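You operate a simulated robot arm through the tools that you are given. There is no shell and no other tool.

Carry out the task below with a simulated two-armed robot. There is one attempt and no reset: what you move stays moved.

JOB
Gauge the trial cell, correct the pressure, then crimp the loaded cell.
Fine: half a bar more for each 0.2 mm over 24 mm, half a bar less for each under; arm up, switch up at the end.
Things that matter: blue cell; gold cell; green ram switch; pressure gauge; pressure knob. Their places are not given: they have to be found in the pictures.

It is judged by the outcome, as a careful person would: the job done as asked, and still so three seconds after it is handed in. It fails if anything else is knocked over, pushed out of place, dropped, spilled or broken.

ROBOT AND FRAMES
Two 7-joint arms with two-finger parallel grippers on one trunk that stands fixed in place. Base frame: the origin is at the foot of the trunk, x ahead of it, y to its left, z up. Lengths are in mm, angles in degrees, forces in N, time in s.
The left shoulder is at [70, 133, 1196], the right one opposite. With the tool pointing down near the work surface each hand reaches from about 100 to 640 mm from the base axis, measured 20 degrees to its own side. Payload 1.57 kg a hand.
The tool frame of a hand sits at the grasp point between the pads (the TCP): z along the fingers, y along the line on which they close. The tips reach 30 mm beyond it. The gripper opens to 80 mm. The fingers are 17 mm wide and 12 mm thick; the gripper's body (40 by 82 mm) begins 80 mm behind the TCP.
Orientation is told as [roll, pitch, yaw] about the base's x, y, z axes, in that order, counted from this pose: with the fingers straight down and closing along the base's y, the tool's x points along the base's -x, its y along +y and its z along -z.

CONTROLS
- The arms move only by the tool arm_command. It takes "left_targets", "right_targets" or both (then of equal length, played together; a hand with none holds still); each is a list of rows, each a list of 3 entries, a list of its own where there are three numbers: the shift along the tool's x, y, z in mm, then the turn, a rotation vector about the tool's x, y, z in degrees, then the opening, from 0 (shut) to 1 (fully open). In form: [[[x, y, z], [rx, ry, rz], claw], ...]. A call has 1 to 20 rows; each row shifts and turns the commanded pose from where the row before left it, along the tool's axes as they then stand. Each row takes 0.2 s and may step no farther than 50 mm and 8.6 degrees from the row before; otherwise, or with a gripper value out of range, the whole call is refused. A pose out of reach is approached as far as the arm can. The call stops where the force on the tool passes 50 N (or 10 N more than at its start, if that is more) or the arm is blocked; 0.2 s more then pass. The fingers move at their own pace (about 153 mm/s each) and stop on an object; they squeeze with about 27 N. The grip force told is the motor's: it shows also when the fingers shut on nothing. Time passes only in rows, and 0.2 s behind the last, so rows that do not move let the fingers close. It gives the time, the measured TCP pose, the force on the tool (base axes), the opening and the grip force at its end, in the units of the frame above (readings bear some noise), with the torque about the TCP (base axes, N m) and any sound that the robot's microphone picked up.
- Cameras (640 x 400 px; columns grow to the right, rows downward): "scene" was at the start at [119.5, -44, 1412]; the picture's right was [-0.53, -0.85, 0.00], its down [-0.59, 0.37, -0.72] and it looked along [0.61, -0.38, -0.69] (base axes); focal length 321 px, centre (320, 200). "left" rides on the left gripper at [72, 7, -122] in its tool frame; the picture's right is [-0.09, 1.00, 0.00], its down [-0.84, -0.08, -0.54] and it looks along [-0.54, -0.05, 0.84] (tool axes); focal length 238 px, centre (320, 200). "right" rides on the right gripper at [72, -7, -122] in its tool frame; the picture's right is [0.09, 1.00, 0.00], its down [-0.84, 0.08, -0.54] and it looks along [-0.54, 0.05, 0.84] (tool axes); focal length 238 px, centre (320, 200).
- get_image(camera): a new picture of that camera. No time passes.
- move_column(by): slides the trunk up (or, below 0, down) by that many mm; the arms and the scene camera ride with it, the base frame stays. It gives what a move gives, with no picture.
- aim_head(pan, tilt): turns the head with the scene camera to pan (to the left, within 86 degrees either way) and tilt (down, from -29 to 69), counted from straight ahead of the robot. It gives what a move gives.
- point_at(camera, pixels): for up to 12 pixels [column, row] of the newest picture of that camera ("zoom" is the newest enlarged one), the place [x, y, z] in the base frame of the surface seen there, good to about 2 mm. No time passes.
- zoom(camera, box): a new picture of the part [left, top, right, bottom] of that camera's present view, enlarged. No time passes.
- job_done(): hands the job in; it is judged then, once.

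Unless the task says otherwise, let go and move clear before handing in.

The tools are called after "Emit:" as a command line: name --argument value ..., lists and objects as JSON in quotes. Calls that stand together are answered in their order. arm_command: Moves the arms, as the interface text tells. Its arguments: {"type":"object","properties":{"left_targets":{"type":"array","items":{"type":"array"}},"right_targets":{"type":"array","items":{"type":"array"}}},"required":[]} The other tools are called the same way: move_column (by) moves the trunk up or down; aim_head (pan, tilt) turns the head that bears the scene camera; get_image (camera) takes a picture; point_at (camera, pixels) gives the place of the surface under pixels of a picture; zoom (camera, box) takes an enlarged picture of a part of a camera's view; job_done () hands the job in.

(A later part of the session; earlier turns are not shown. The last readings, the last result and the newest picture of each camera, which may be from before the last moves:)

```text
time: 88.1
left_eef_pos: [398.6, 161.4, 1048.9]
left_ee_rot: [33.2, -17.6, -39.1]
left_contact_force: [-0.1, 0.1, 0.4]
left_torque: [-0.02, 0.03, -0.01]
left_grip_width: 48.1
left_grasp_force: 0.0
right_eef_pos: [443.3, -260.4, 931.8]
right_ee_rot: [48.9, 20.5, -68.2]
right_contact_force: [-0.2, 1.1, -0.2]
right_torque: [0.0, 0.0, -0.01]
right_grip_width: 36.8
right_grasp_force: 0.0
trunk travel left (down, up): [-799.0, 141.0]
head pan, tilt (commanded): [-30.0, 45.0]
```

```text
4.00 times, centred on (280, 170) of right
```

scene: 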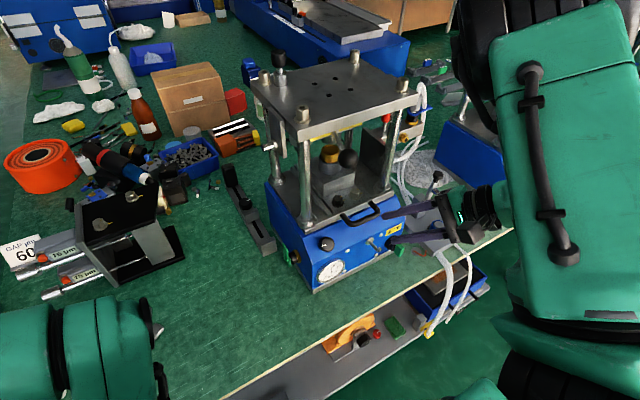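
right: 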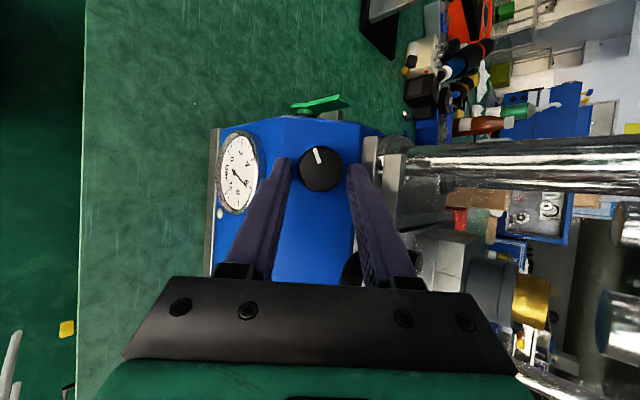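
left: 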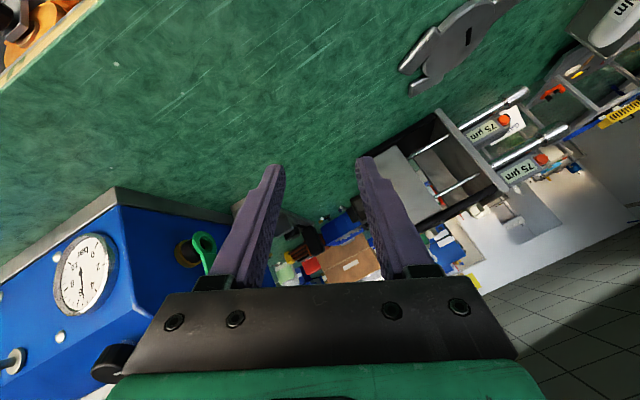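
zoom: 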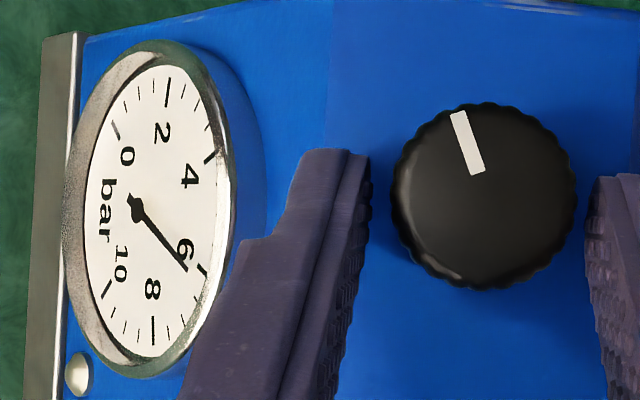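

The gauge now reads 6.0 bar and the knob has turned about 35° from its start, so roughly 35° per bar. I'll regrip and turn about 18° more for the last half bar.

Emit:
arm_command --right_targets '[[[0, 0, 0], [0, 0, 0], 0.3], [[0, 0, 0], [0, 0, 0], 0.2], [[0, 0, 0], [0, 0, 0], 0.2], [[0.05, 1.21, 0.03], [3, 0, -5.2], 0.2], [[0.05, 1.21, 0.03], [3, 0, -5.2], 0.2], [[0.05, 1.0, 0.03], [2.5, 0, -4.33], 0.2], [[0, 0, 0], [0, 0, 0], 0.2]]'

Emit:
zoom --camera "scene" --box '[315, 255, 355, 285]'

Emit:
zoom --camera "right" --box '[205, 110, 355, 210]'

```text
time: 89.7
left_eef_pos: [398.9, 161.9, 1050.1]
left_ee_rot: [33.2, -17.6, -39.2]
left_contact_force: [0.1, 0.7, -0.6]
left_torque: [0.02, -0.04, -0.01]
left_grip_width: 48.1
left_grasp_force: 0.0
right_eef_pos: [446.1, -260.4, 935.5]
right_ee_rot: [42.9, 9.9, -57.6]
right_contact_force: [2.6, -1.9, 4.6]
right_torque: [0.38, 0.68, 0.23]
right_grip_width: 30.2
right_grasp_force: 39.1
trunk travel left (down, up): [-799.0, 141.0]
head pan, tilt (commanded): [-30.0, 45.0]
```

```text
13.33 times, centred on (335, 270) of scene
```

zoom: 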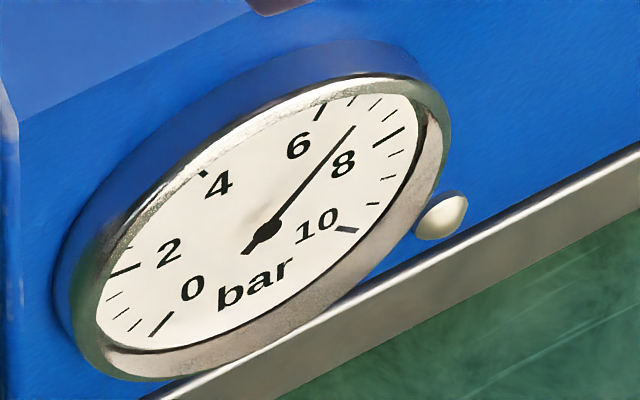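

```text
4.00 times, centred on (280, 160) of right
```

zoom: 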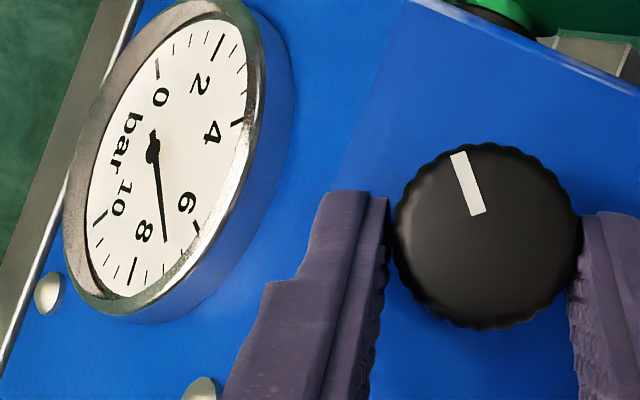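

The needle works out at 6.5 bar from the scene view (midway 6–7, 40° past centre). I'll zoom tighter to confirm before letting go.

Emit:
zoom --camera "scene" --box '[318, 257, 350, 281]'

Emit:
zoom --camera "right" --box '[220, 105, 285, 195]'

```text
16.00 times, centred on (334, 269) of scene
```

zoom: 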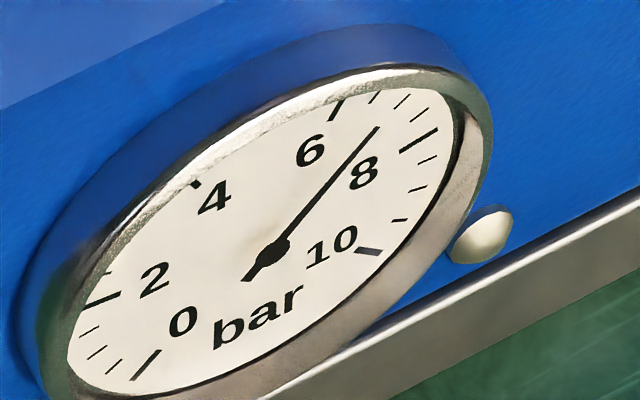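

```text
4.44 times, centred on (252, 150) of right
```

zoom: 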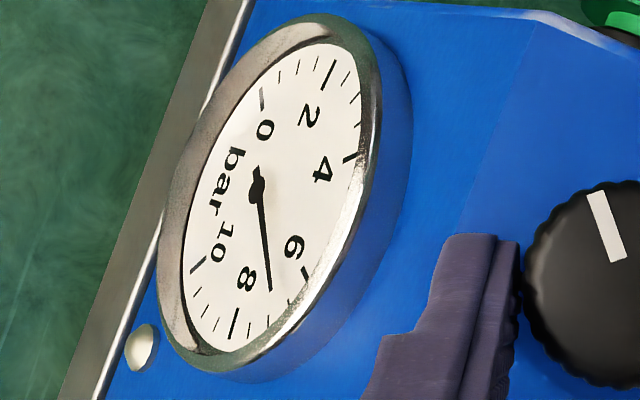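

Two readings agree on 6.5 bar (needle at the first minor tick past 6). I'll open the fingers, turn the hand back to its approach angle, retreat along the same line, and re-read.

Emit:
arm_command --right_targets '[[[0, 0, 0], [0, 0, 0], 0.46], [[0, 0, 0], [0, 0, 0], 0.46], [[0.05, -1.21, 0.03], [-3, 0, 5.2], 0.46], [[0.05, -1.21, 0.03], [-3, 0, 5.2], 0.46], [[0.05, -1.0, 0.03], [-2.5, 0, 4.33], 0.46], [[0, 0, -20], [0, 0, 0], 0.46], [[0, 0, -35], [0, 0, 0], 0.46], [[0, 0, -45], [0, 0, 0], 0.46], [[0, 0, 0], [0, 0, 0], 0.46]]'

Emit:
get_image --camera "right"

Emit:
zoom --camera "scene" --box '[318, 257, 350, 281]'

```text
time: 91.7
left_eef_pos: [399.9, 163.0, 1048.1]
left_ee_rot: [33.1, -17.7, -39.2]
left_contact_force: [0.6, 0.0, 0.9]
left_torque: [0.02, -0.01, 0.03]
left_grip_width: 47.8
left_grasp_force: 0.0
right_eef_pos: [381.6, -308.3, 992.5]
right_ee_rot: [48.7, 20.4, -68.0]
right_contact_force: [0.6, 0.2, -1.0]
right_torque: [0.01, 0.04, 0.01]
right_grip_width: 36.7
right_grasp_force: 0.1
trunk travel left (down, up): [-799.0, 141.0]
head pan, tilt (commanded): [-30.0, 45.0]
```

```text
taken
```

right: 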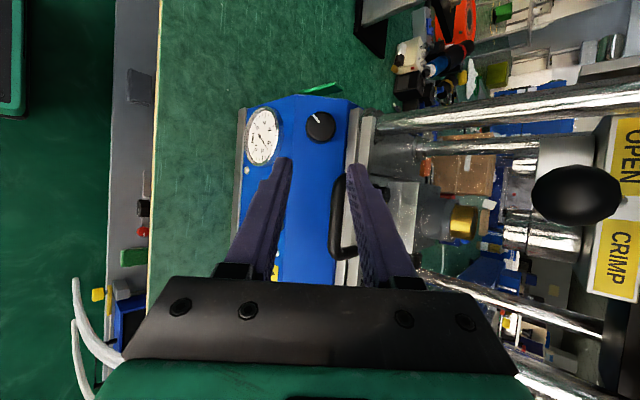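

```text
16.00 times, centred on (334, 269) of scene
```

zoom: 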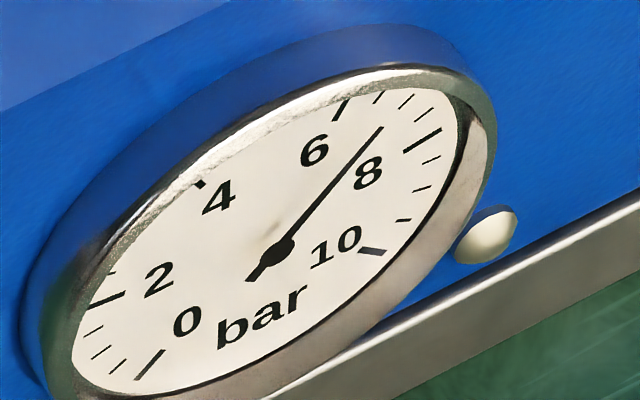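

The reading held after release. I'll cross-check the gauge from the right camera, and take a close look at the green switch next.

Emit:
zoom --camera "right" --box '[238, 95, 292, 175]'

Emit:
zoom --camera "scene" --box '[360, 205, 430, 265]'

```text
5.00 times, centred on (265, 135) of right
```

zoom: 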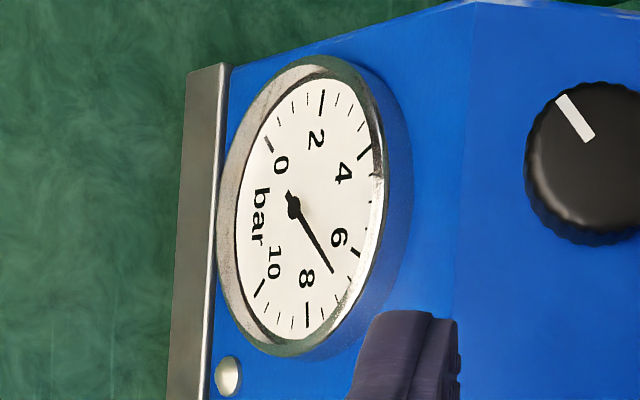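

```text
6.67 times, centred on (395, 235) of scene
```

zoom: 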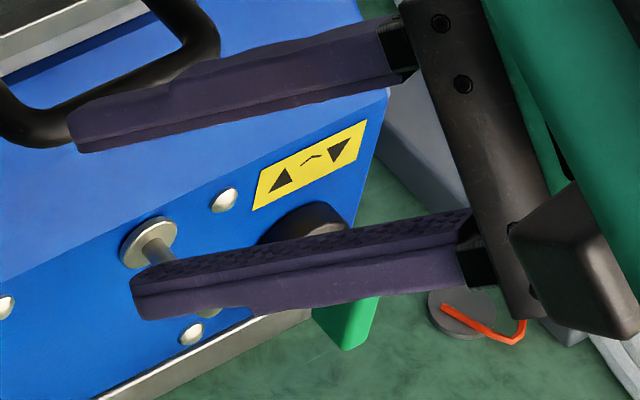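

The second view gives about 6.55 bar, so the pressure is set within the needle's width. Now for the switch: I'll take the right hand back, unwind it to a plain forward-down pose, and get a frontal look at the switch.

Emit:
arm_command --right_targets '[[[-28.1, -10.4, -32.6], [0, 0, 0], 0.46], [[-28.1, -10.4, -32.6], [0, 0, 0], 0.46], [[-28.1, -10.4, -32.6], [0, 0, 0], 0.46], [[0, 0, 0], [0, -7.5, 0], 0.46], [[0, 0, 0], [0, -7.5, 0], 0.46], [[0, 0, 0], [0, -7.5, 0], 0.46], [[0, 0, 0], [0, -7.5, 0], 0.46], [[0, 0, 0], [0, 0, -8.2], 0.46], [[0, 0, 0], [0, 0, -8.2], 0.46], [[0, 0, 0], [0, 0, -8.2], 0.46], [[0, 0, 0], [0, 0, -8.2], 0.46], [[0, 0, 0], [0, 0, -8.2], 0.46], [[0, 0, 0], [0, 0, -8.2], 0.46], [[0, 0, 0], [0, 0, -8.2], 0.46], [[0, 0, 0], [0, 0, -8.2], 0.46], [[0, 0, 0], [0, 0, -8.2], 0.46], [[0, 0, 0], [0, 0, -8.2], 0.46], [[0, 0, 0], [0, 0, -8], 0.46]]'

Emit:
get_image --camera "right"

Emit:
get_image --camera "scene"

```text
time: 95.5
left_eef_pos: [400.0, 162.3, 1050.0]
left_ee_rot: [33.2, -17.6, -39.2]
left_contact_force: [0.0, 0.9, 0.3]
left_torque: [0.01, 0.02, 0.0]
left_grip_width: 47.9
left_grasp_force: 0.1
right_eef_pos: [328.6, -432.1, 1003.5]
right_ee_rot: [-0.8, -44.8, 0.4]
right_contact_force: [-0.5, -0.9, -1.1]
right_torque: [-0.01, 0.05, 0.0]
right_grip_width: 36.8
right_grasp_force: 0.0
trunk travel left (down, up): [-799.0, 141.0]
head pan, tilt (commanded): [-30.0, 45.0]
```

```text
taken
```

right: 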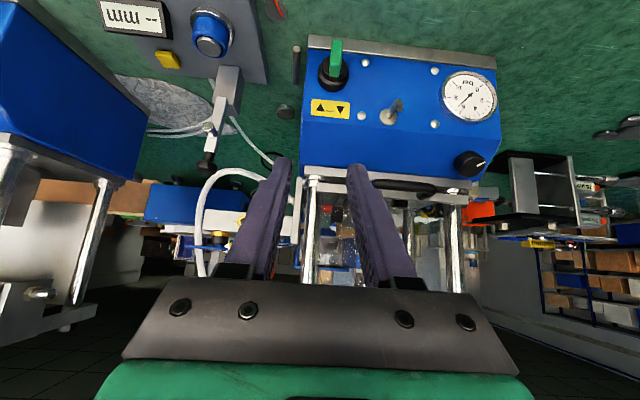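

```text
taken
```

scene: 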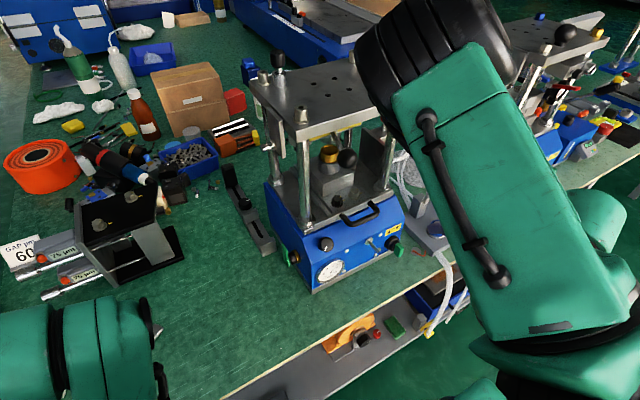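

The right camera now sees the whole press front: switch at (335,62), gauge at (470,97). I'll zoom in on both.

Emit:
zoom --camera "right" --box '[300, 30, 370, 125]'

Emit:
zoom --camera "right" --box '[435, 65, 505, 130]'

Emit:
point_at --camera "right" --pixels '[[336, 45], [336, 60], [336, 72], [325, 70], [347, 70], [333, 85], [330, 107], [319, 107], [341, 107], [370, 60]]'

```text
4.21 times, centred on (335, 78) of right
```

zoom: 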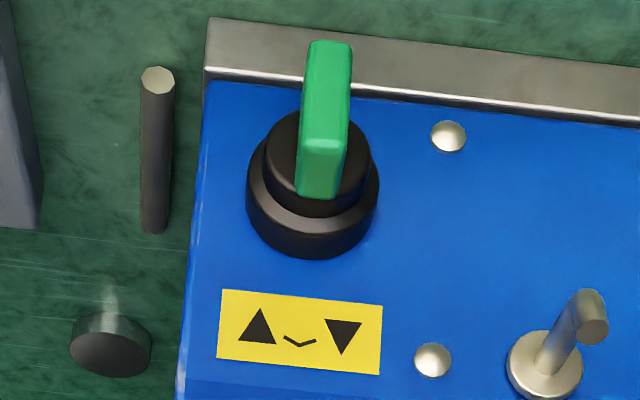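

```text
6.15 times, centred on (470, 98) of right
```

zoom: 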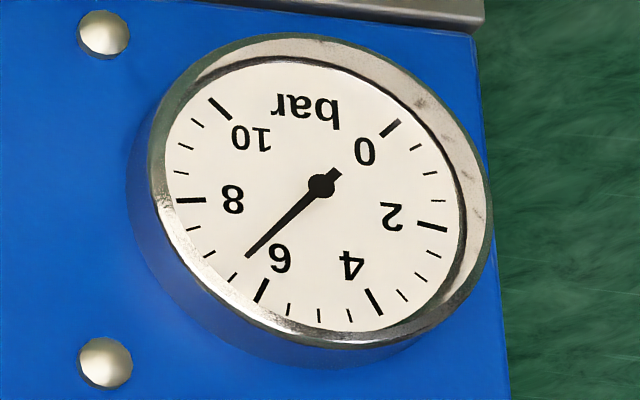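

```text
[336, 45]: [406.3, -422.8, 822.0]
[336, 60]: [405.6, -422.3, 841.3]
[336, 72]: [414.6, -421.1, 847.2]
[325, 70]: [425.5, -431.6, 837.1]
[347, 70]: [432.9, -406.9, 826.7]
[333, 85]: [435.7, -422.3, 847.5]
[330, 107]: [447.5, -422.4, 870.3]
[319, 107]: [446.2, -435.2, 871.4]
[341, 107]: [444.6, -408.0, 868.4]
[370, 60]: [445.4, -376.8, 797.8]
```

The gauge from this better angle reads 6.54, right on the 6.5 tick for practical purposes. The switch handle is a vertical blade around (406,−422,831). I'll measure its extents precisely before gripping.

Emit:
zoom --camera "right" --box '[312, 30, 360, 95]'

Emit:
point_at --camera "zoom" --pixels '[[345, 20], [340, 100], [335, 180], [325, 240], [365, 100], [315, 100], [322, 285], [285, 200], [395, 200], [250, 260], [410, 270], [320, 360]]'

```text
6.15 times, centred on (336, 62) of right
```

zoom: 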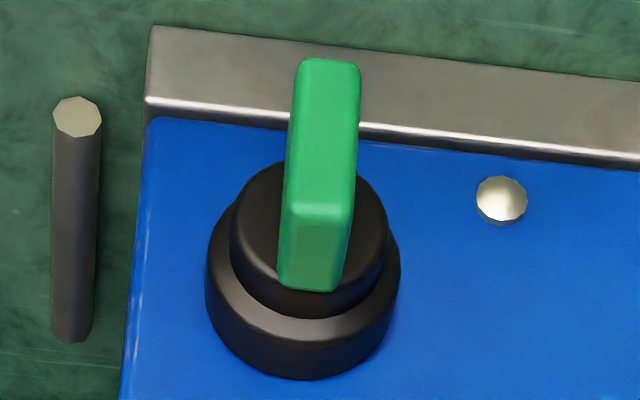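

```text
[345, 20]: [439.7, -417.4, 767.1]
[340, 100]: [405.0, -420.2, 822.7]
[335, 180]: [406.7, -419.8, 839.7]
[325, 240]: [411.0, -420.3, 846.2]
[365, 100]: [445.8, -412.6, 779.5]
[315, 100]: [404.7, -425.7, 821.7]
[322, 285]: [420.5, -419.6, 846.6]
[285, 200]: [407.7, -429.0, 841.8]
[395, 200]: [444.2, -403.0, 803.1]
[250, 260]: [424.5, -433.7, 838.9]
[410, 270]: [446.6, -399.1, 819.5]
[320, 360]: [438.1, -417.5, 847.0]
```

The blade is vertical: centre (≈413,−423,830), 14 mm wide, from z 813 to 847. I'll check the dark rod seen beside it before moving in.

Emit:
point_at --camera "zoom" --pixels '[[77, 115], [75, 200], [72, 330], [145, 100], [130, 350]]'

Emit:
arm_command --right_targets '[[[-10, 3, 20], [0, 0, 0], 0.46], [[0, 3, 30], [0, 0, 0], 0.46], [[20, 2, 20], [0, 0, 0], 0.46], [[0, 0, 0], [0, 0, 0], 0.46]]'

Emit:
get_image --camera "right"

```text
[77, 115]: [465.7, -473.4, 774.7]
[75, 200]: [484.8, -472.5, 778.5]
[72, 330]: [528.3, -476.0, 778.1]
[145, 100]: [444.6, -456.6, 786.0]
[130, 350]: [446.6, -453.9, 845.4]
```

```text
time: 96.5
left_eef_pos: [399.8, 162.9, 1049.2]
left_ee_rot: [33.2, -17.5, -39.2]
left_contact_force: [-0.2, 0.2, -0.6]
left_torque: [0.01, 0.01, 0.03]
left_grip_width: 48.0
left_grasp_force: 0.0
right_eef_pos: [371.4, -423.2, 945.3]
right_ee_rot: [-0.5, -44.8, 0.1]
right_contact_force: [0.4, -0.1, -0.2]
right_torque: [0.03, 0.0, 0.0]
right_grip_width: 36.7
right_grasp_force: 0.0
trunk travel left (down, up): [-799.0, 141.0]
head pan, tilt (commanded): [-30.0, 45.0]
```

```text
taken
```

right: 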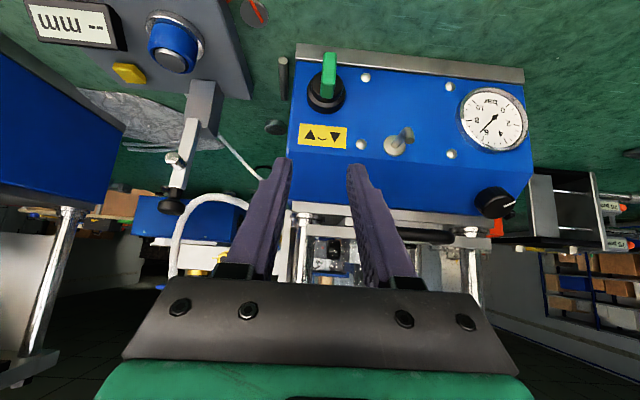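

The path is clear: the rod is lying on the table out of the way. I'll drop onto the approach line and move in on the blade.

Emit:
arm_command --right_targets '[[[27, 0, 10], [0, 0, 0], 0.46], [[26, 0, 10], [0, 0, 0], 0.46], [[0, 0, 25], [0, 0, 0], 0.46], [[0, 0, 20], [0, 0, 0], 0.46], [[0, 0, 0], [0, 0, 0], 0.46]]'

Emit:
get_image --camera "right"

Emit:
zoom --camera "scene" --box '[340, 190, 460, 280]'

```text
time: 97.7
left_eef_pos: [398.6, 162.7, 1050.0]
left_ee_rot: [33.1, -17.7, -39.2]
left_contact_force: [-0.6, -0.7, -0.5]
left_torque: [0.01, -0.02, -0.01]
left_grip_width: 47.8
left_grasp_force: 0.1
right_eef_pos: [378.0, -425.4, 861.5]
right_ee_rot: [-0.5, -44.8, 0.3]
right_contact_force: [-0.7, -0.3, -0.3]
right_torque: [-0.04, 0.04, 0.01]
right_grip_width: 37.0
right_grasp_force: 0.0
trunk travel left (down, up): [-799.0, 141.0]
head pan, tilt (commanded): [-30.0, 45.0]
```

```text
taken
```

right: 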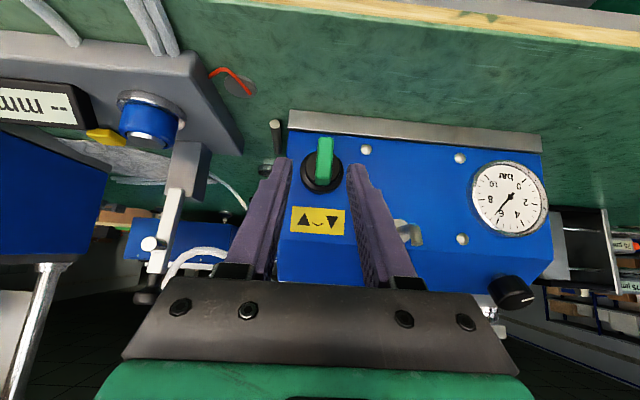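

```text
4.44 times, centred on (400, 235) of scene
```

zoom: 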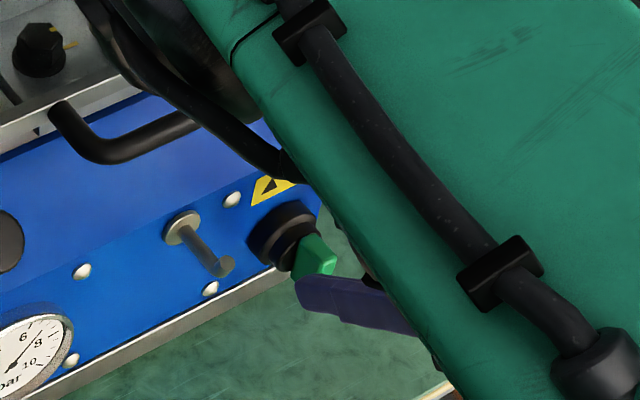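

This is a nearly level view of the switch (323,165) and gauge (510,198). I'll zoom on both.

Emit:
zoom --camera "right" --box '[285, 125, 360, 240]'

Emit:
zoom --camera "right" --box '[465, 155, 555, 240]'

Emit:
point_at --camera "right" --pixels '[[325, 142], [324, 160], [323, 178], [317, 160], [331, 160], [310, 175], [337, 175], [322, 190]]'

```text
3.48 times, centred on (322, 182) of right
```

zoom: 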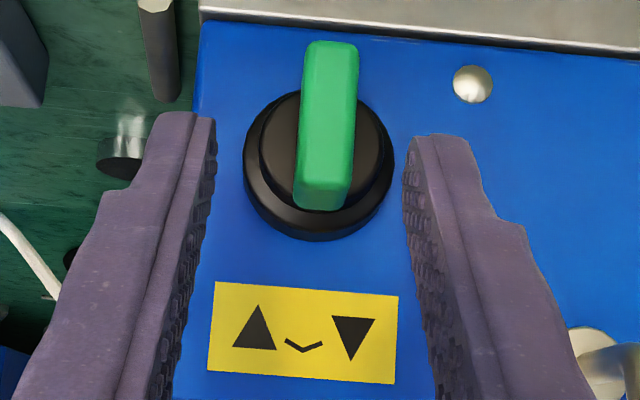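

```text
4.71 times, centred on (510, 198) of right
```

zoom: 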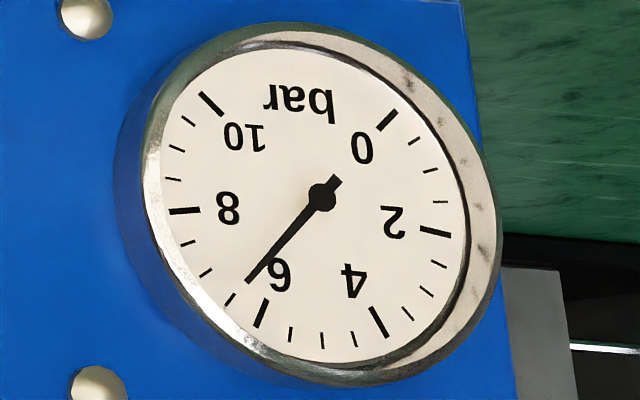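

```text
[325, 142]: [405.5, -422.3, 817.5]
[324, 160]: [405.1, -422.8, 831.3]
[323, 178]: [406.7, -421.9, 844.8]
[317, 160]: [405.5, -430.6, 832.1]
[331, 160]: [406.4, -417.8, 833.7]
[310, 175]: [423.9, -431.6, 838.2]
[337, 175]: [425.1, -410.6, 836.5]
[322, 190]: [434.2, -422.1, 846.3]
```

The gauge still reads about 6.5–6.6. The blade sits between the fingers, slightly left of centre, so I'll shift 1.5 mm, advance 23 mm and close on it.

Emit:
arm_command --right_targets '[[[0, 1.5, 12], [0, 0, 0], 0.46], [[0, 0, 11], [0, 0, 0], 0.46], [[0, 0, 0], [0, 0, 0], 0.25], [[0, 0, 0], [0, 0, 0], 0.1], [[0, 0, 0], [0, 0, 0], 0.1], [[0, 0, 0], [0, 0, 0], 0.1]]'

Emit:
get_image --camera "right"

Emit:
get_image --camera "scene"

```text
time: 99.1
left_eef_pos: [399.9, 162.7, 1048.6]
left_ee_rot: [33.2, -17.6, -39.1]
left_contact_force: [0.0, -0.6, -0.2]
left_torque: [-0.01, -0.02, 0.0]
left_grip_width: 47.9
left_grasp_force: 0.1
right_eef_pos: [394.9, -421.8, 846.1]
right_ee_rot: [-0.5, -44.8, 0.3]
right_contact_force: [-0.2, 5.4, -3.2]
right_torque: [0.35, -0.48, 0.24]
right_grip_width: 12.1
right_grasp_force: 28.7
trunk travel left (down, up): [-799.0, 141.0]
head pan, tilt (commanded): [-30.0, 45.0]
```

```text
taken
```

right: 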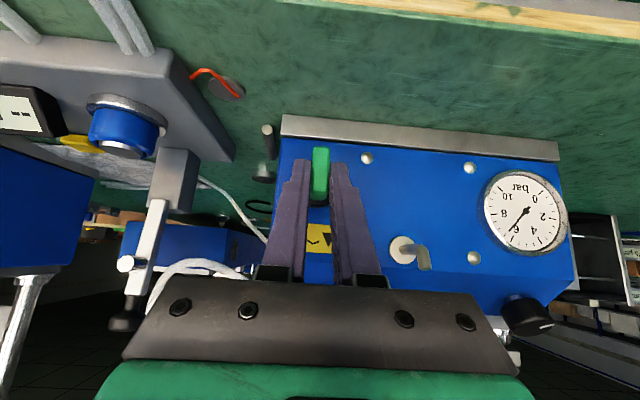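

```text
taken
```

scene: 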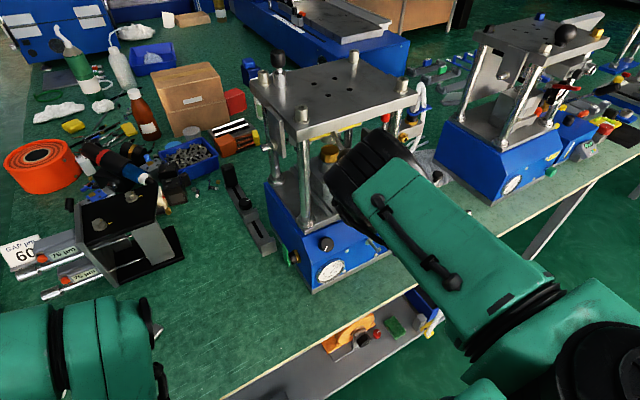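

The blade is gripped (12 mm). I'll turn it clockwise, toward the ▼ on the right, in small steps and watch the torque, sounds and the press.

Emit:
arm_command --right_targets '[[[0.08, -1.96, 0.08], [-4.95, 0, 4.95], 0.1], [[0.08, -1.96, 0.08], [-4.95, 0, 4.95], 0.1], [[0, 0, 0], [0, 0, 0], 0.1]]'

Emit:
get_image --camera "right"

Emit:
zoom --camera "scene" --box '[240, 50, 440, 290]'

```text
time: 99.9
left_eef_pos: [400.6, 162.6, 1048.6]
left_ee_rot: [33.1, -17.7, -39.0]
left_contact_force: [0.6, 0.1, -0.2]
left_torque: [0.01, -0.02, 0.0]
left_grip_width: 47.9
left_grasp_force: 0.0
right_eef_pos: [396.0, -426.3, 846.0]
right_ee_rot: [19.0, -43.1, -13.3]
right_contact_force: [-1.0, 9.2, -10.6]
right_torque: [0.09, -0.34, 0.23]
right_grip_width: 12.0
right_grasp_force: 29.0
trunk travel left (down, up): [-799.0, 141.0]
head pan, tilt (commanded): [-30.0, 45.0]
```

```text
taken
```

right: 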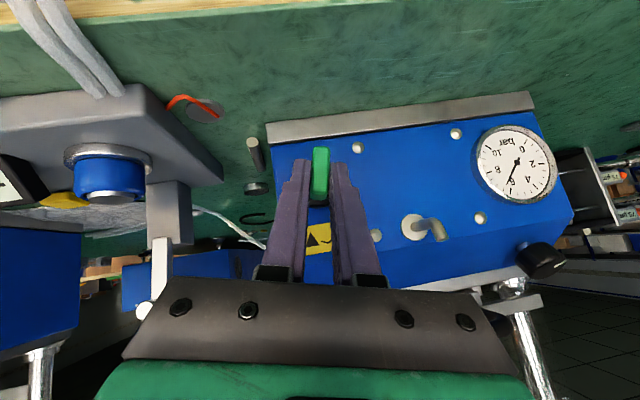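

```text
1.67 times, centred on (340, 170) of scene
```

zoom: 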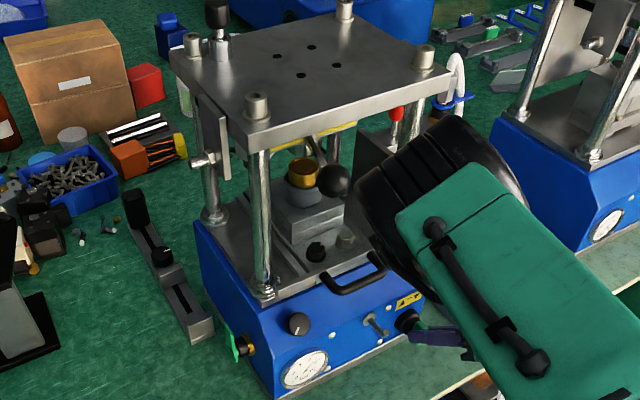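

The switch is turning with the hand and loads are small. I'll check that the right elbow isn't near the press posts before continuing.

Emit:
get_image --camera "scene"

Emit:
point_at --camera "scene" --pixels '[[380, 190], [360, 170], [400, 165], [355, 210], [420, 150], [460, 250]]'

```text
taken
```

scene: 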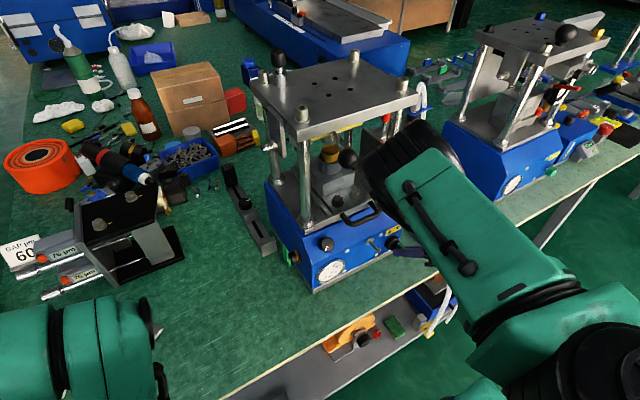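

```text
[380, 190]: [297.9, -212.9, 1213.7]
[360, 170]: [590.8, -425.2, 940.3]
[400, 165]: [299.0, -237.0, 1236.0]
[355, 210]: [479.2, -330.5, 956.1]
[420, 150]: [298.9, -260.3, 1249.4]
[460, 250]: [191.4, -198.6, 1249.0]
```

The elbow is at (298,−237,1220), well clear. I'll continue turning clockwise.

Emit:
arm_command --right_targets '[[[0.08, -1.96, 0.08], [-4.95, 0, 4.95], 0.1], [[0.08, -1.96, 0.08], [-4.95, 0, 4.95], 0.1], [[0.08, -1.96, 0.08], [-4.95, 0, 4.95], 0.1], [[0, 0, 0], [0, 0, 0], 0.1]]'

Emit:
get_image --camera "right"

Emit:
zoom --camera "scene" --box '[240, 50, 440, 290]'

```text
time: 100.9
left_eef_pos: [399.7, 163.4, 1048.2]
left_ee_rot: [33.1, -17.6, -39.1]
left_contact_force: [1.0, 0.6, 0.2]
left_torque: [0.01, 0.0, 0.0]
left_grip_width: 47.9
left_grasp_force: 0.0
right_eef_pos: [396.2, -432.6, 842.8]
right_ee_rot: [44.1, -35.2, -29.6]
right_contact_force: [-4.4, 15.2, -17.5]
right_torque: [0.08, 0.23, 0.5]
right_grip_width: 11.9
right_grasp_force: 29.6
trunk travel left (down, up): [-799.0, 141.0]
head pan, tilt (commanded): [-30.0, 45.0]
```

```text
taken
```

right: 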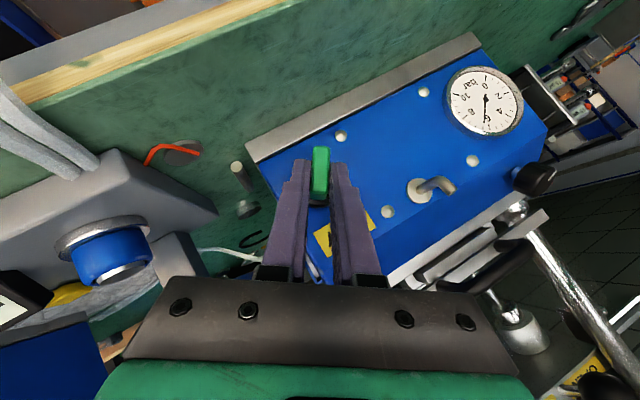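

```text
1.67 times, centred on (340, 170) of scene
```

zoom: 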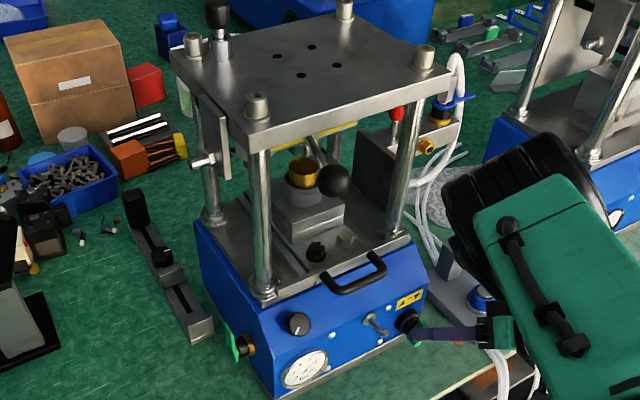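

At 35° the ram hasn't moved yet and the loads are still moderate (about 23 N). I'll keep turning in steps.

Emit:
arm_command --right_targets '[[[0.08, -1.96, 0.08], [-4.95, 0, 4.95], 0.1], [[0.08, -1.96, 0.08], [-4.95, 0, 4.95], 0.1], [[0, 0, 0], [0, 0, 0], 0.1]]'

Emit:
get_image --camera "right"

Emit:
zoom --camera "scene" --box '[240, 50, 440, 290]'

```text
time: 101.7
left_eef_pos: [398.2, 162.9, 1048.8]
left_ee_rot: [33.2, -17.6, -39.2]
left_contact_force: [-0.3, 0.0, 0.5]
left_torque: [-0.01, 0.0, 0.0]
left_grip_width: 47.9
left_grasp_force: 0.0
right_eef_pos: [396.7, -435.6, 841.3]
right_ee_rot: [57.8, -27.4, -36.9]
right_contact_force: [-6.0, 9.2, -14.3]
right_torque: [-0.05, 0.57, 0.89]
right_grip_width: 11.7
right_grasp_force: 29.3
trunk travel left (down, up): [-799.0, 141.0]
head pan, tilt (commanded): [-30.0, 45.0]
```

```text
taken
```

right: 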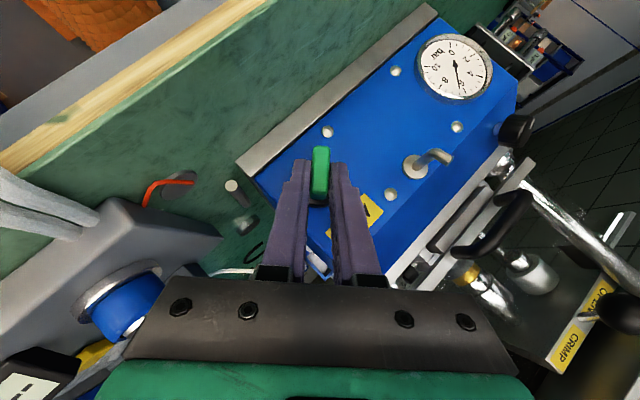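

```text
1.67 times, centred on (340, 170) of scene
```

zoom: 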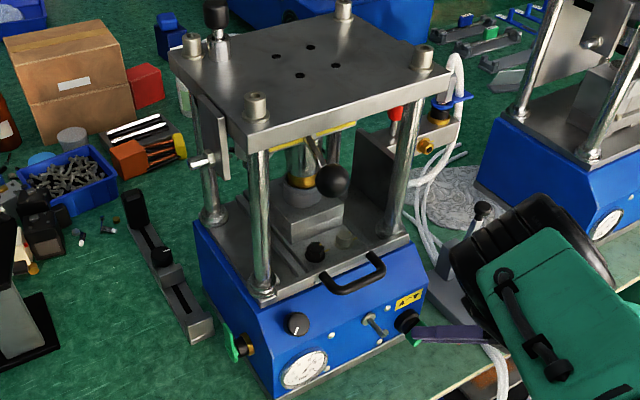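

At about 49° the ram came down: the silver die is now on the gold cell (zoom about (303,165)). I'll hold it there to let the crimp complete.

Emit:
arm_command --right_targets '[[[0, 0, 0], [0, 0, 0], 0.1], [[0, 0, 0], [0, 0, 0], 0.1], [[0, 0, 0], [0, 0, 0], 0.1], [[0, 0, 0], [0, 0, 0], 0.1], [[0, 0, 0], [0, 0, 0], 0.1], [[0, 0, 0], [0, 0, 0], 0.1], [[0, 0, 0], [0, 0, 0], 0.1], [[0, 0, 0], [0, 0, 0], 0.1], [[0, 0, 0], [0, 0, 0], 0.1], [[0, 0, 0], [0, 0, 0], 0.1]]'

Emit:
zoom --camera "scene" --box '[290, 100, 380, 200]'

Emit:
zoom --camera "scene" --box '[318, 257, 350, 281]'

```text
time: 103.9
left_eef_pos: [399.5, 163.0, 1049.3]
left_ee_rot: [33.2, -17.7, -39.2]
left_contact_force: [-0.4, -0.4, -0.2]
left_torque: [-0.01, 0.01, 0.01]
left_grip_width: 47.8
left_grasp_force: 0.1
right_eef_pos: [395.4, -435.2, 840.6]
right_ee_rot: [57.8, -27.6, -36.9]
right_contact_force: [-7.7, 8.7, -14.0]
right_torque: [-0.13, 0.21, 0.57]
right_grip_width: 12.1
right_grasp_force: 28.9
trunk travel left (down, up): [-799.0, 141.0]
head pan, tilt (commanded): [-30.0, 45.0]
```

```text
4.00 times, centred on (335, 150) of scene
```

zoom: 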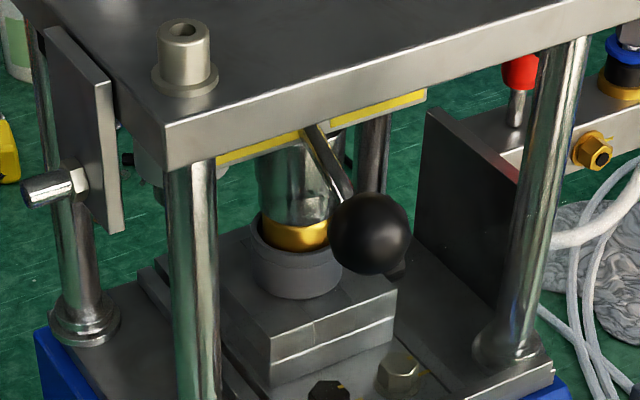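

```text
16.00 times, centred on (334, 269) of scene
```

zoom: 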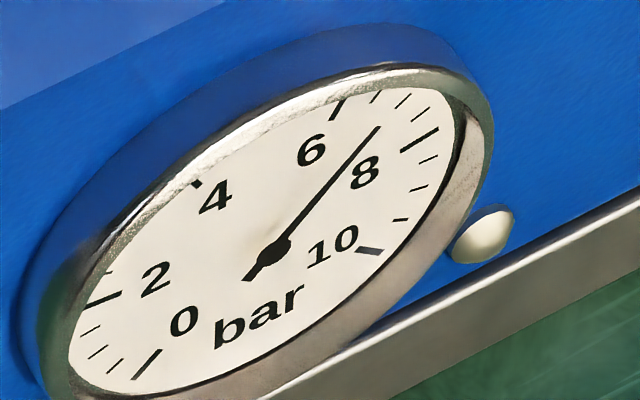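

The die is seated on the gold cell and the gauge is steady at 6.5. I'll dwell a couple more seconds, then turn the switch back counter-clockwise to upright.

Emit:
arm_command --right_targets '[[[0, 0, 0], [0, 0, 0], 0.1], [[0, 0, 0], [0, 0, 0], 0.1], [[0, 0, 0], [0, 0, 0], 0.1], [[0, 0, 0], [0, 0, 0], 0.1], [[0, 0, 0], [0, 0, 0], 0.1], [[0, 0, 0], [0, 0, 0], 0.1], [[0, 0, 0], [0, 0, 0], 0.1], [[0, 0, 0], [0, 0, 0], 0.1], [[0.08, 1.96, 0.08], [4.95, 0, -4.95], 0.1], [[0.08, 1.96, 0.08], [4.95, 0, -4.95], 0.1], [[0.08, 1.96, 0.08], [4.95, 0, -4.95], 0.1], [[0.08, 1.96, 0.08], [4.95, 0, -4.95], 0.1], [[0, 0, 0], [0, 0, 0], 0.1]]'

Emit:
get_image --camera "right"

Emit:
zoom --camera "scene" --box '[240, 50, 440, 290]'

```text
time: 106.7
left_eef_pos: [397.1, 163.6, 1049.5]
left_ee_rot: [33.3, -17.6, -39.2]
left_contact_force: [-0.2, 0.5, -0.3]
left_torque: [-0.01, 0.03, 0.03]
left_grip_width: 48.4
left_grasp_force: 0.1
right_eef_pos: [395.3, -428.1, 845.1]
right_ee_rot: [27.7, -41.2, -19.3]
right_contact_force: [-9.5, 9.5, -11.1]
right_torque: [0.1, 0.44, 0.43]
right_grip_width: 12.0
right_grasp_force: 29.0
trunk travel left (down, up): [-799.0, 141.0]
head pan, tilt (commanded): [-30.0, 45.0]
```

```text
taken
```

right: 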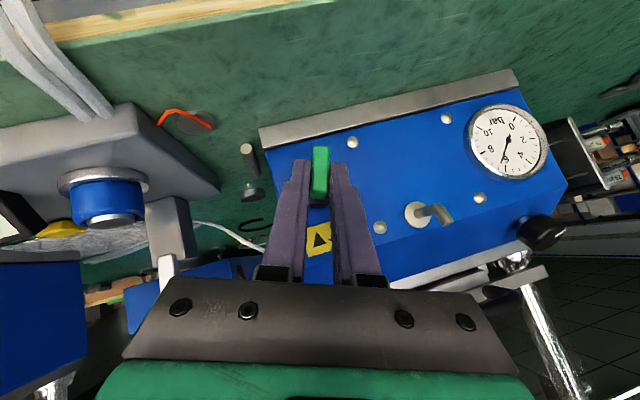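

```text
1.67 times, centred on (340, 170) of scene
```

zoom: 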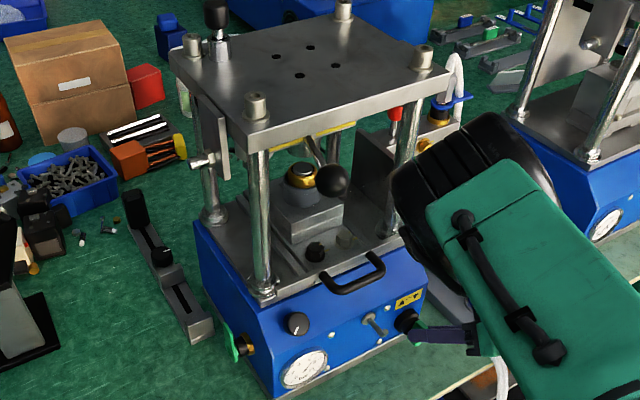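

The ram is back up and the gold cell now has a crimped look (zoom about (303,178)). I'll turn the switch on to its original upright position.

Emit:
arm_command --right_targets '[[[0.08, 1.96, 0.08], [4.95, 0, -4.95], 0.1], [[0.08, 1.96, 0.08], [4.95, 0, -4.95], 0.1], [[0.08, 1.96, 0.08], [4.95, 0, -4.95], 0.1], [[0, 0, 0], [0, 0, 0], 0.1]]'

Emit:
get_image --camera "right"

Emit:
zoom --camera "scene" --box '[290, 100, 380, 200]'

```text
time: 107.7
left_eef_pos: [398.5, 163.4, 1049.1]
left_ee_rot: [33.2, -17.7, -39.2]
left_contact_force: [0.0, -0.6, 0.7]
left_torque: [0.04, -0.02, 0.01]
left_grip_width: 47.9
left_grasp_force: 0.1
right_eef_pos: [394.5, -422.2, 846.6]
right_ee_rot: [-0.7, -44.8, 0.4]
right_contact_force: [-7.6, 9.4, -5.0]
right_torque: [0.49, 0.74, 0.34]
right_grip_width: 11.8
right_grasp_force: 29.3
trunk travel left (down, up): [-799.0, 141.0]
head pan, tilt (commanded): [-30.0, 45.0]
```

```text
taken
```

right: 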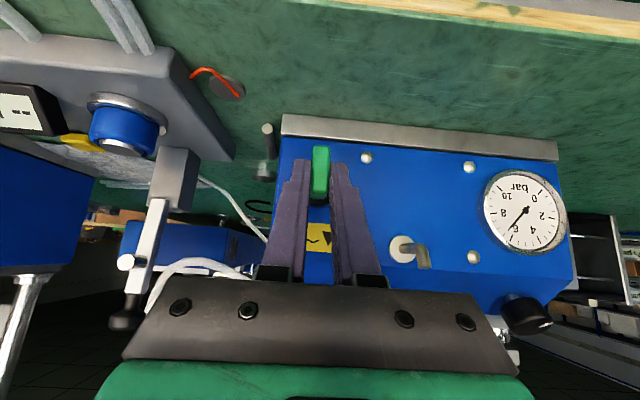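

```text
4.00 times, centred on (335, 150) of scene
```

zoom: 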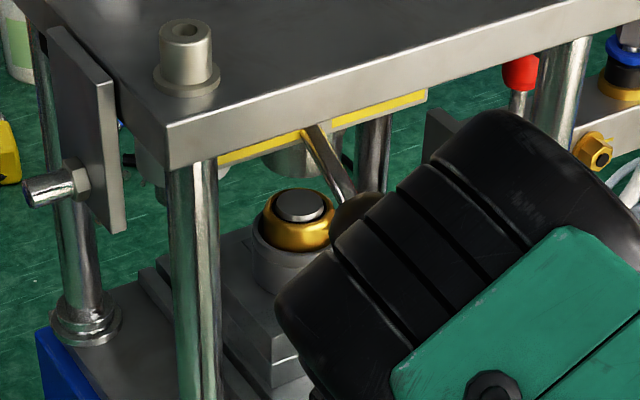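

The cell is crimped (silver cap with a rolled gold rim, like the blue one). I'll test gently whether the switch has any travel left toward ▲ beyond upright.

Emit:
arm_command --right_targets '[[[0.04, 0.98, 0.04], [2.5, 0, -2.5], 0.1], [[0.04, 0.98, 0.04], [2.5, 0, -2.5], 0.1], [[0, 0, 0], [0, 0, 0], 0.1]]'

Emit:
get_image --camera "right"

Emit:
zoom --camera "right" --box '[260, 110, 390, 220]'

```text
time: 108.5
left_eef_pos: [397.3, 164.6, 1050.2]
left_ee_rot: [33.1, -17.7, -39.1]
left_contact_force: [0.8, 0.0, 0.5]
left_torque: [-0.02, 0.01, -0.01]
left_grip_width: 48.2
left_grasp_force: 0.0
right_eef_pos: [397.2, -420.7, 848.6]
right_ee_rot: [-10.5, -44.4, 7.3]
right_contact_force: [1.0, 8.4, 2.8]
right_torque: [0.73, 0.29, 0.1]
right_grip_width: 14.9
right_grasp_force: 30.9
trunk travel left (down, up): [-799.0, 141.0]
head pan, tilt (commanded): [-30.0, 45.0]
```

```text
taken
```

right: 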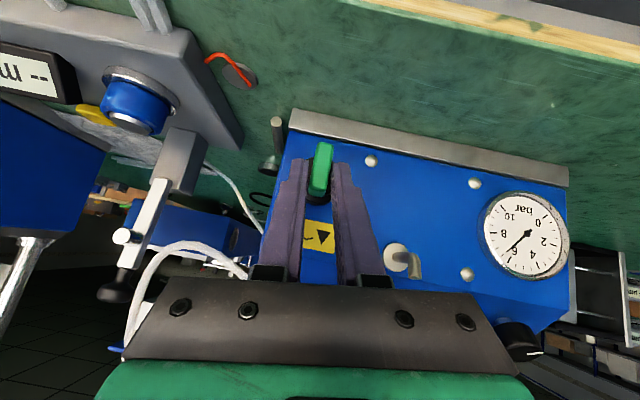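

```text
3.64 times, centred on (325, 165) of right
```

zoom: 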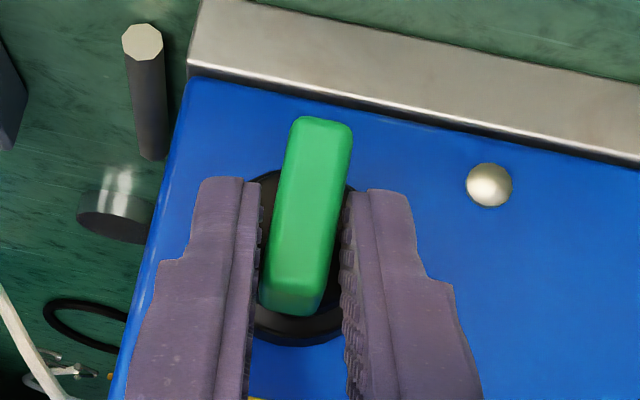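

The blade stayed upright and pried the fingers apart slightly, so upright is its end stop: the switch is up. I'll open the fingers, square the hand and back away.

Emit:
arm_command --right_targets '[[[0, 0, 0], [0, 0, 0], 0.3], [[0, 0, 0], [0, 0, 0], 0.46], [[0, 0, 0], [0, 0, 0], 0.46], [[0, -1.9, 0], [-5, 0, 5], 0.46], [[0, 0, -25], [0, 0, 0], 0.46], [[0, 0, -35], [0, 0, 0], 0.46], [[0, 0, -40], [0, 0, 0], 0.46], [[0, 0, 0], [0, 0, 0], 0.46]]'

Emit:
get_image --camera "right"

Emit:
get_image --camera "scene"

```text
time: 110.3
left_eef_pos: [399.9, 161.7, 1049.2]
left_ee_rot: [33.2, -17.6, -39.2]
left_contact_force: [-0.6, 0.0, 1.0]
left_torque: [0.04, 0.05, 0.01]
left_grip_width: 47.9
left_grasp_force: 0.0
right_eef_pos: [324.9, -423.5, 916.3]
right_ee_rot: [-0.6, -44.7, 0.2]
right_contact_force: [0.1, -0.1, 0.1]
right_torque: [0.0, 0.01, 0.0]
right_grip_width: 36.8
right_grasp_force: 0.0
trunk travel left (down, up): [-799.0, 141.0]
head pan, tilt (commanded): [-30.0, 45.0]
```

```text
taken
```

right: 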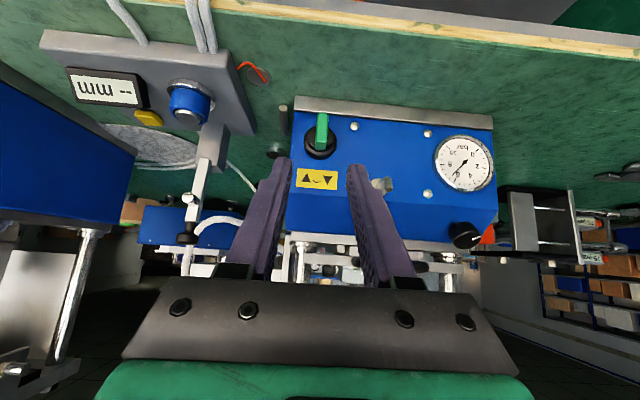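

```text
taken
```

scene: 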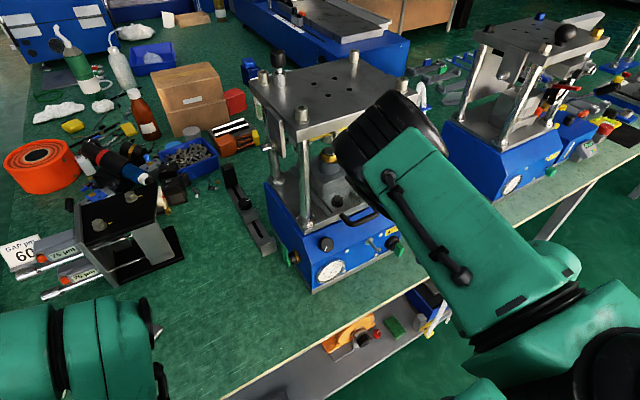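

The switch is upright, the stand's display shows "-- mm" with its arm up. I'll zoom in to verify the switch, gauge, arm and blue cell, then move the hand clear.

Emit:
zoom --camera "right" --box '[280, 95, 370, 200]'

Emit:
zoom --camera "right" --box '[425, 125, 500, 200]'

Emit:
zoom --camera "right" --box '[40, 20, 280, 260]'

```text
3.81 times, centred on (325, 148) of right
```

zoom: 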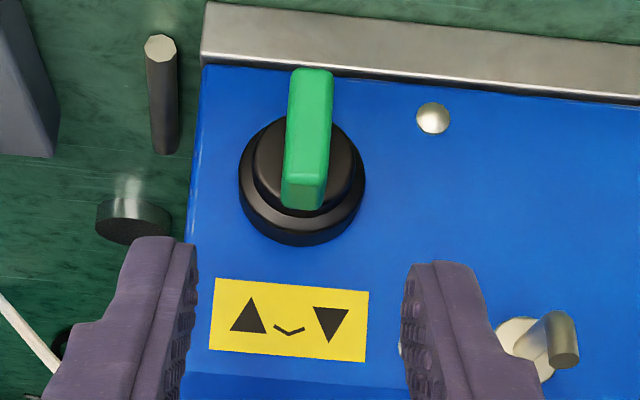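

```text
5.33 times, centred on (462, 162) of right
```

zoom: 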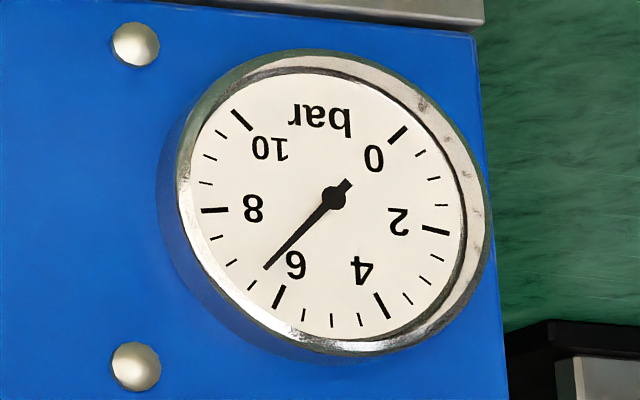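

```text
1.67 times, centred on (160, 140) of right
```

zoom: 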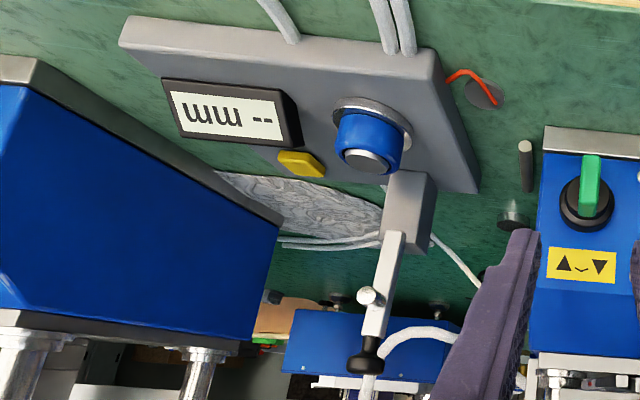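

Everything looks right. As a last check I'll measure the arm's angle against its starting pose and back the right hand off to the side.

Emit:
point_at --camera "right" --pixels '[[206, 165], [200, 195], [186, 240], [190, 199]]'

Emit:
arm_command --right_targets '[[[0, -20, -30], [0, 0, 0], 0.46], [[0, -35, -25], [0, 0, 0], 0.46], [[0, -40, -15], [0, 0, 0], 0.46], [[0, -40, 0], [0, 0, 0], 0.46], [[0, 0, 0], [0, 0, 0], 0.46]]'

Emit:
get_image --camera "scene"

Emit:
get_image --camera "right"

```text
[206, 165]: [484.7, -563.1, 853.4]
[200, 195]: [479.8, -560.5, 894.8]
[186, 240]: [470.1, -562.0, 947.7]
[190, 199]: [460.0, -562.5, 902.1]
```

```text
time: 111.5
left_eef_pos: [399.8, 162.9, 1048.1]
left_ee_rot: [33.2, -17.6, -39.2]
left_contact_force: [-0.1, 0.5, -0.3]
left_torque: [0.01, 0.01, 0.02]
left_grip_width: 47.9
left_grasp_force: 0.0
right_eef_pos: [275.5, -556.7, 969.3]
right_ee_rot: [-0.6, -44.7, 0.3]
right_contact_force: [0.4, 0.4, -0.3]
right_torque: [-0.01, 0.03, 0.0]
right_grip_width: 36.6
right_grasp_force: 0.1
trunk travel left (down, up): [-799.0, 141.0]
head pan, tilt (commanded): [-30.0, 45.0]
```

```text
taken
```

scene: 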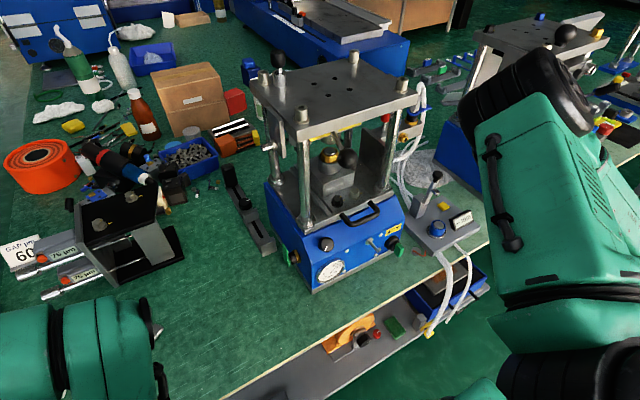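

```text
taken
```

right: 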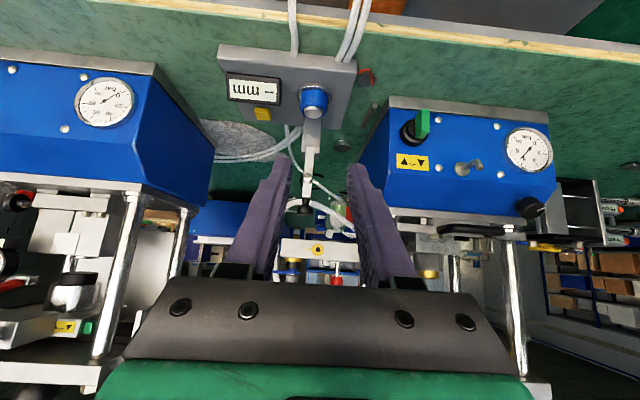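

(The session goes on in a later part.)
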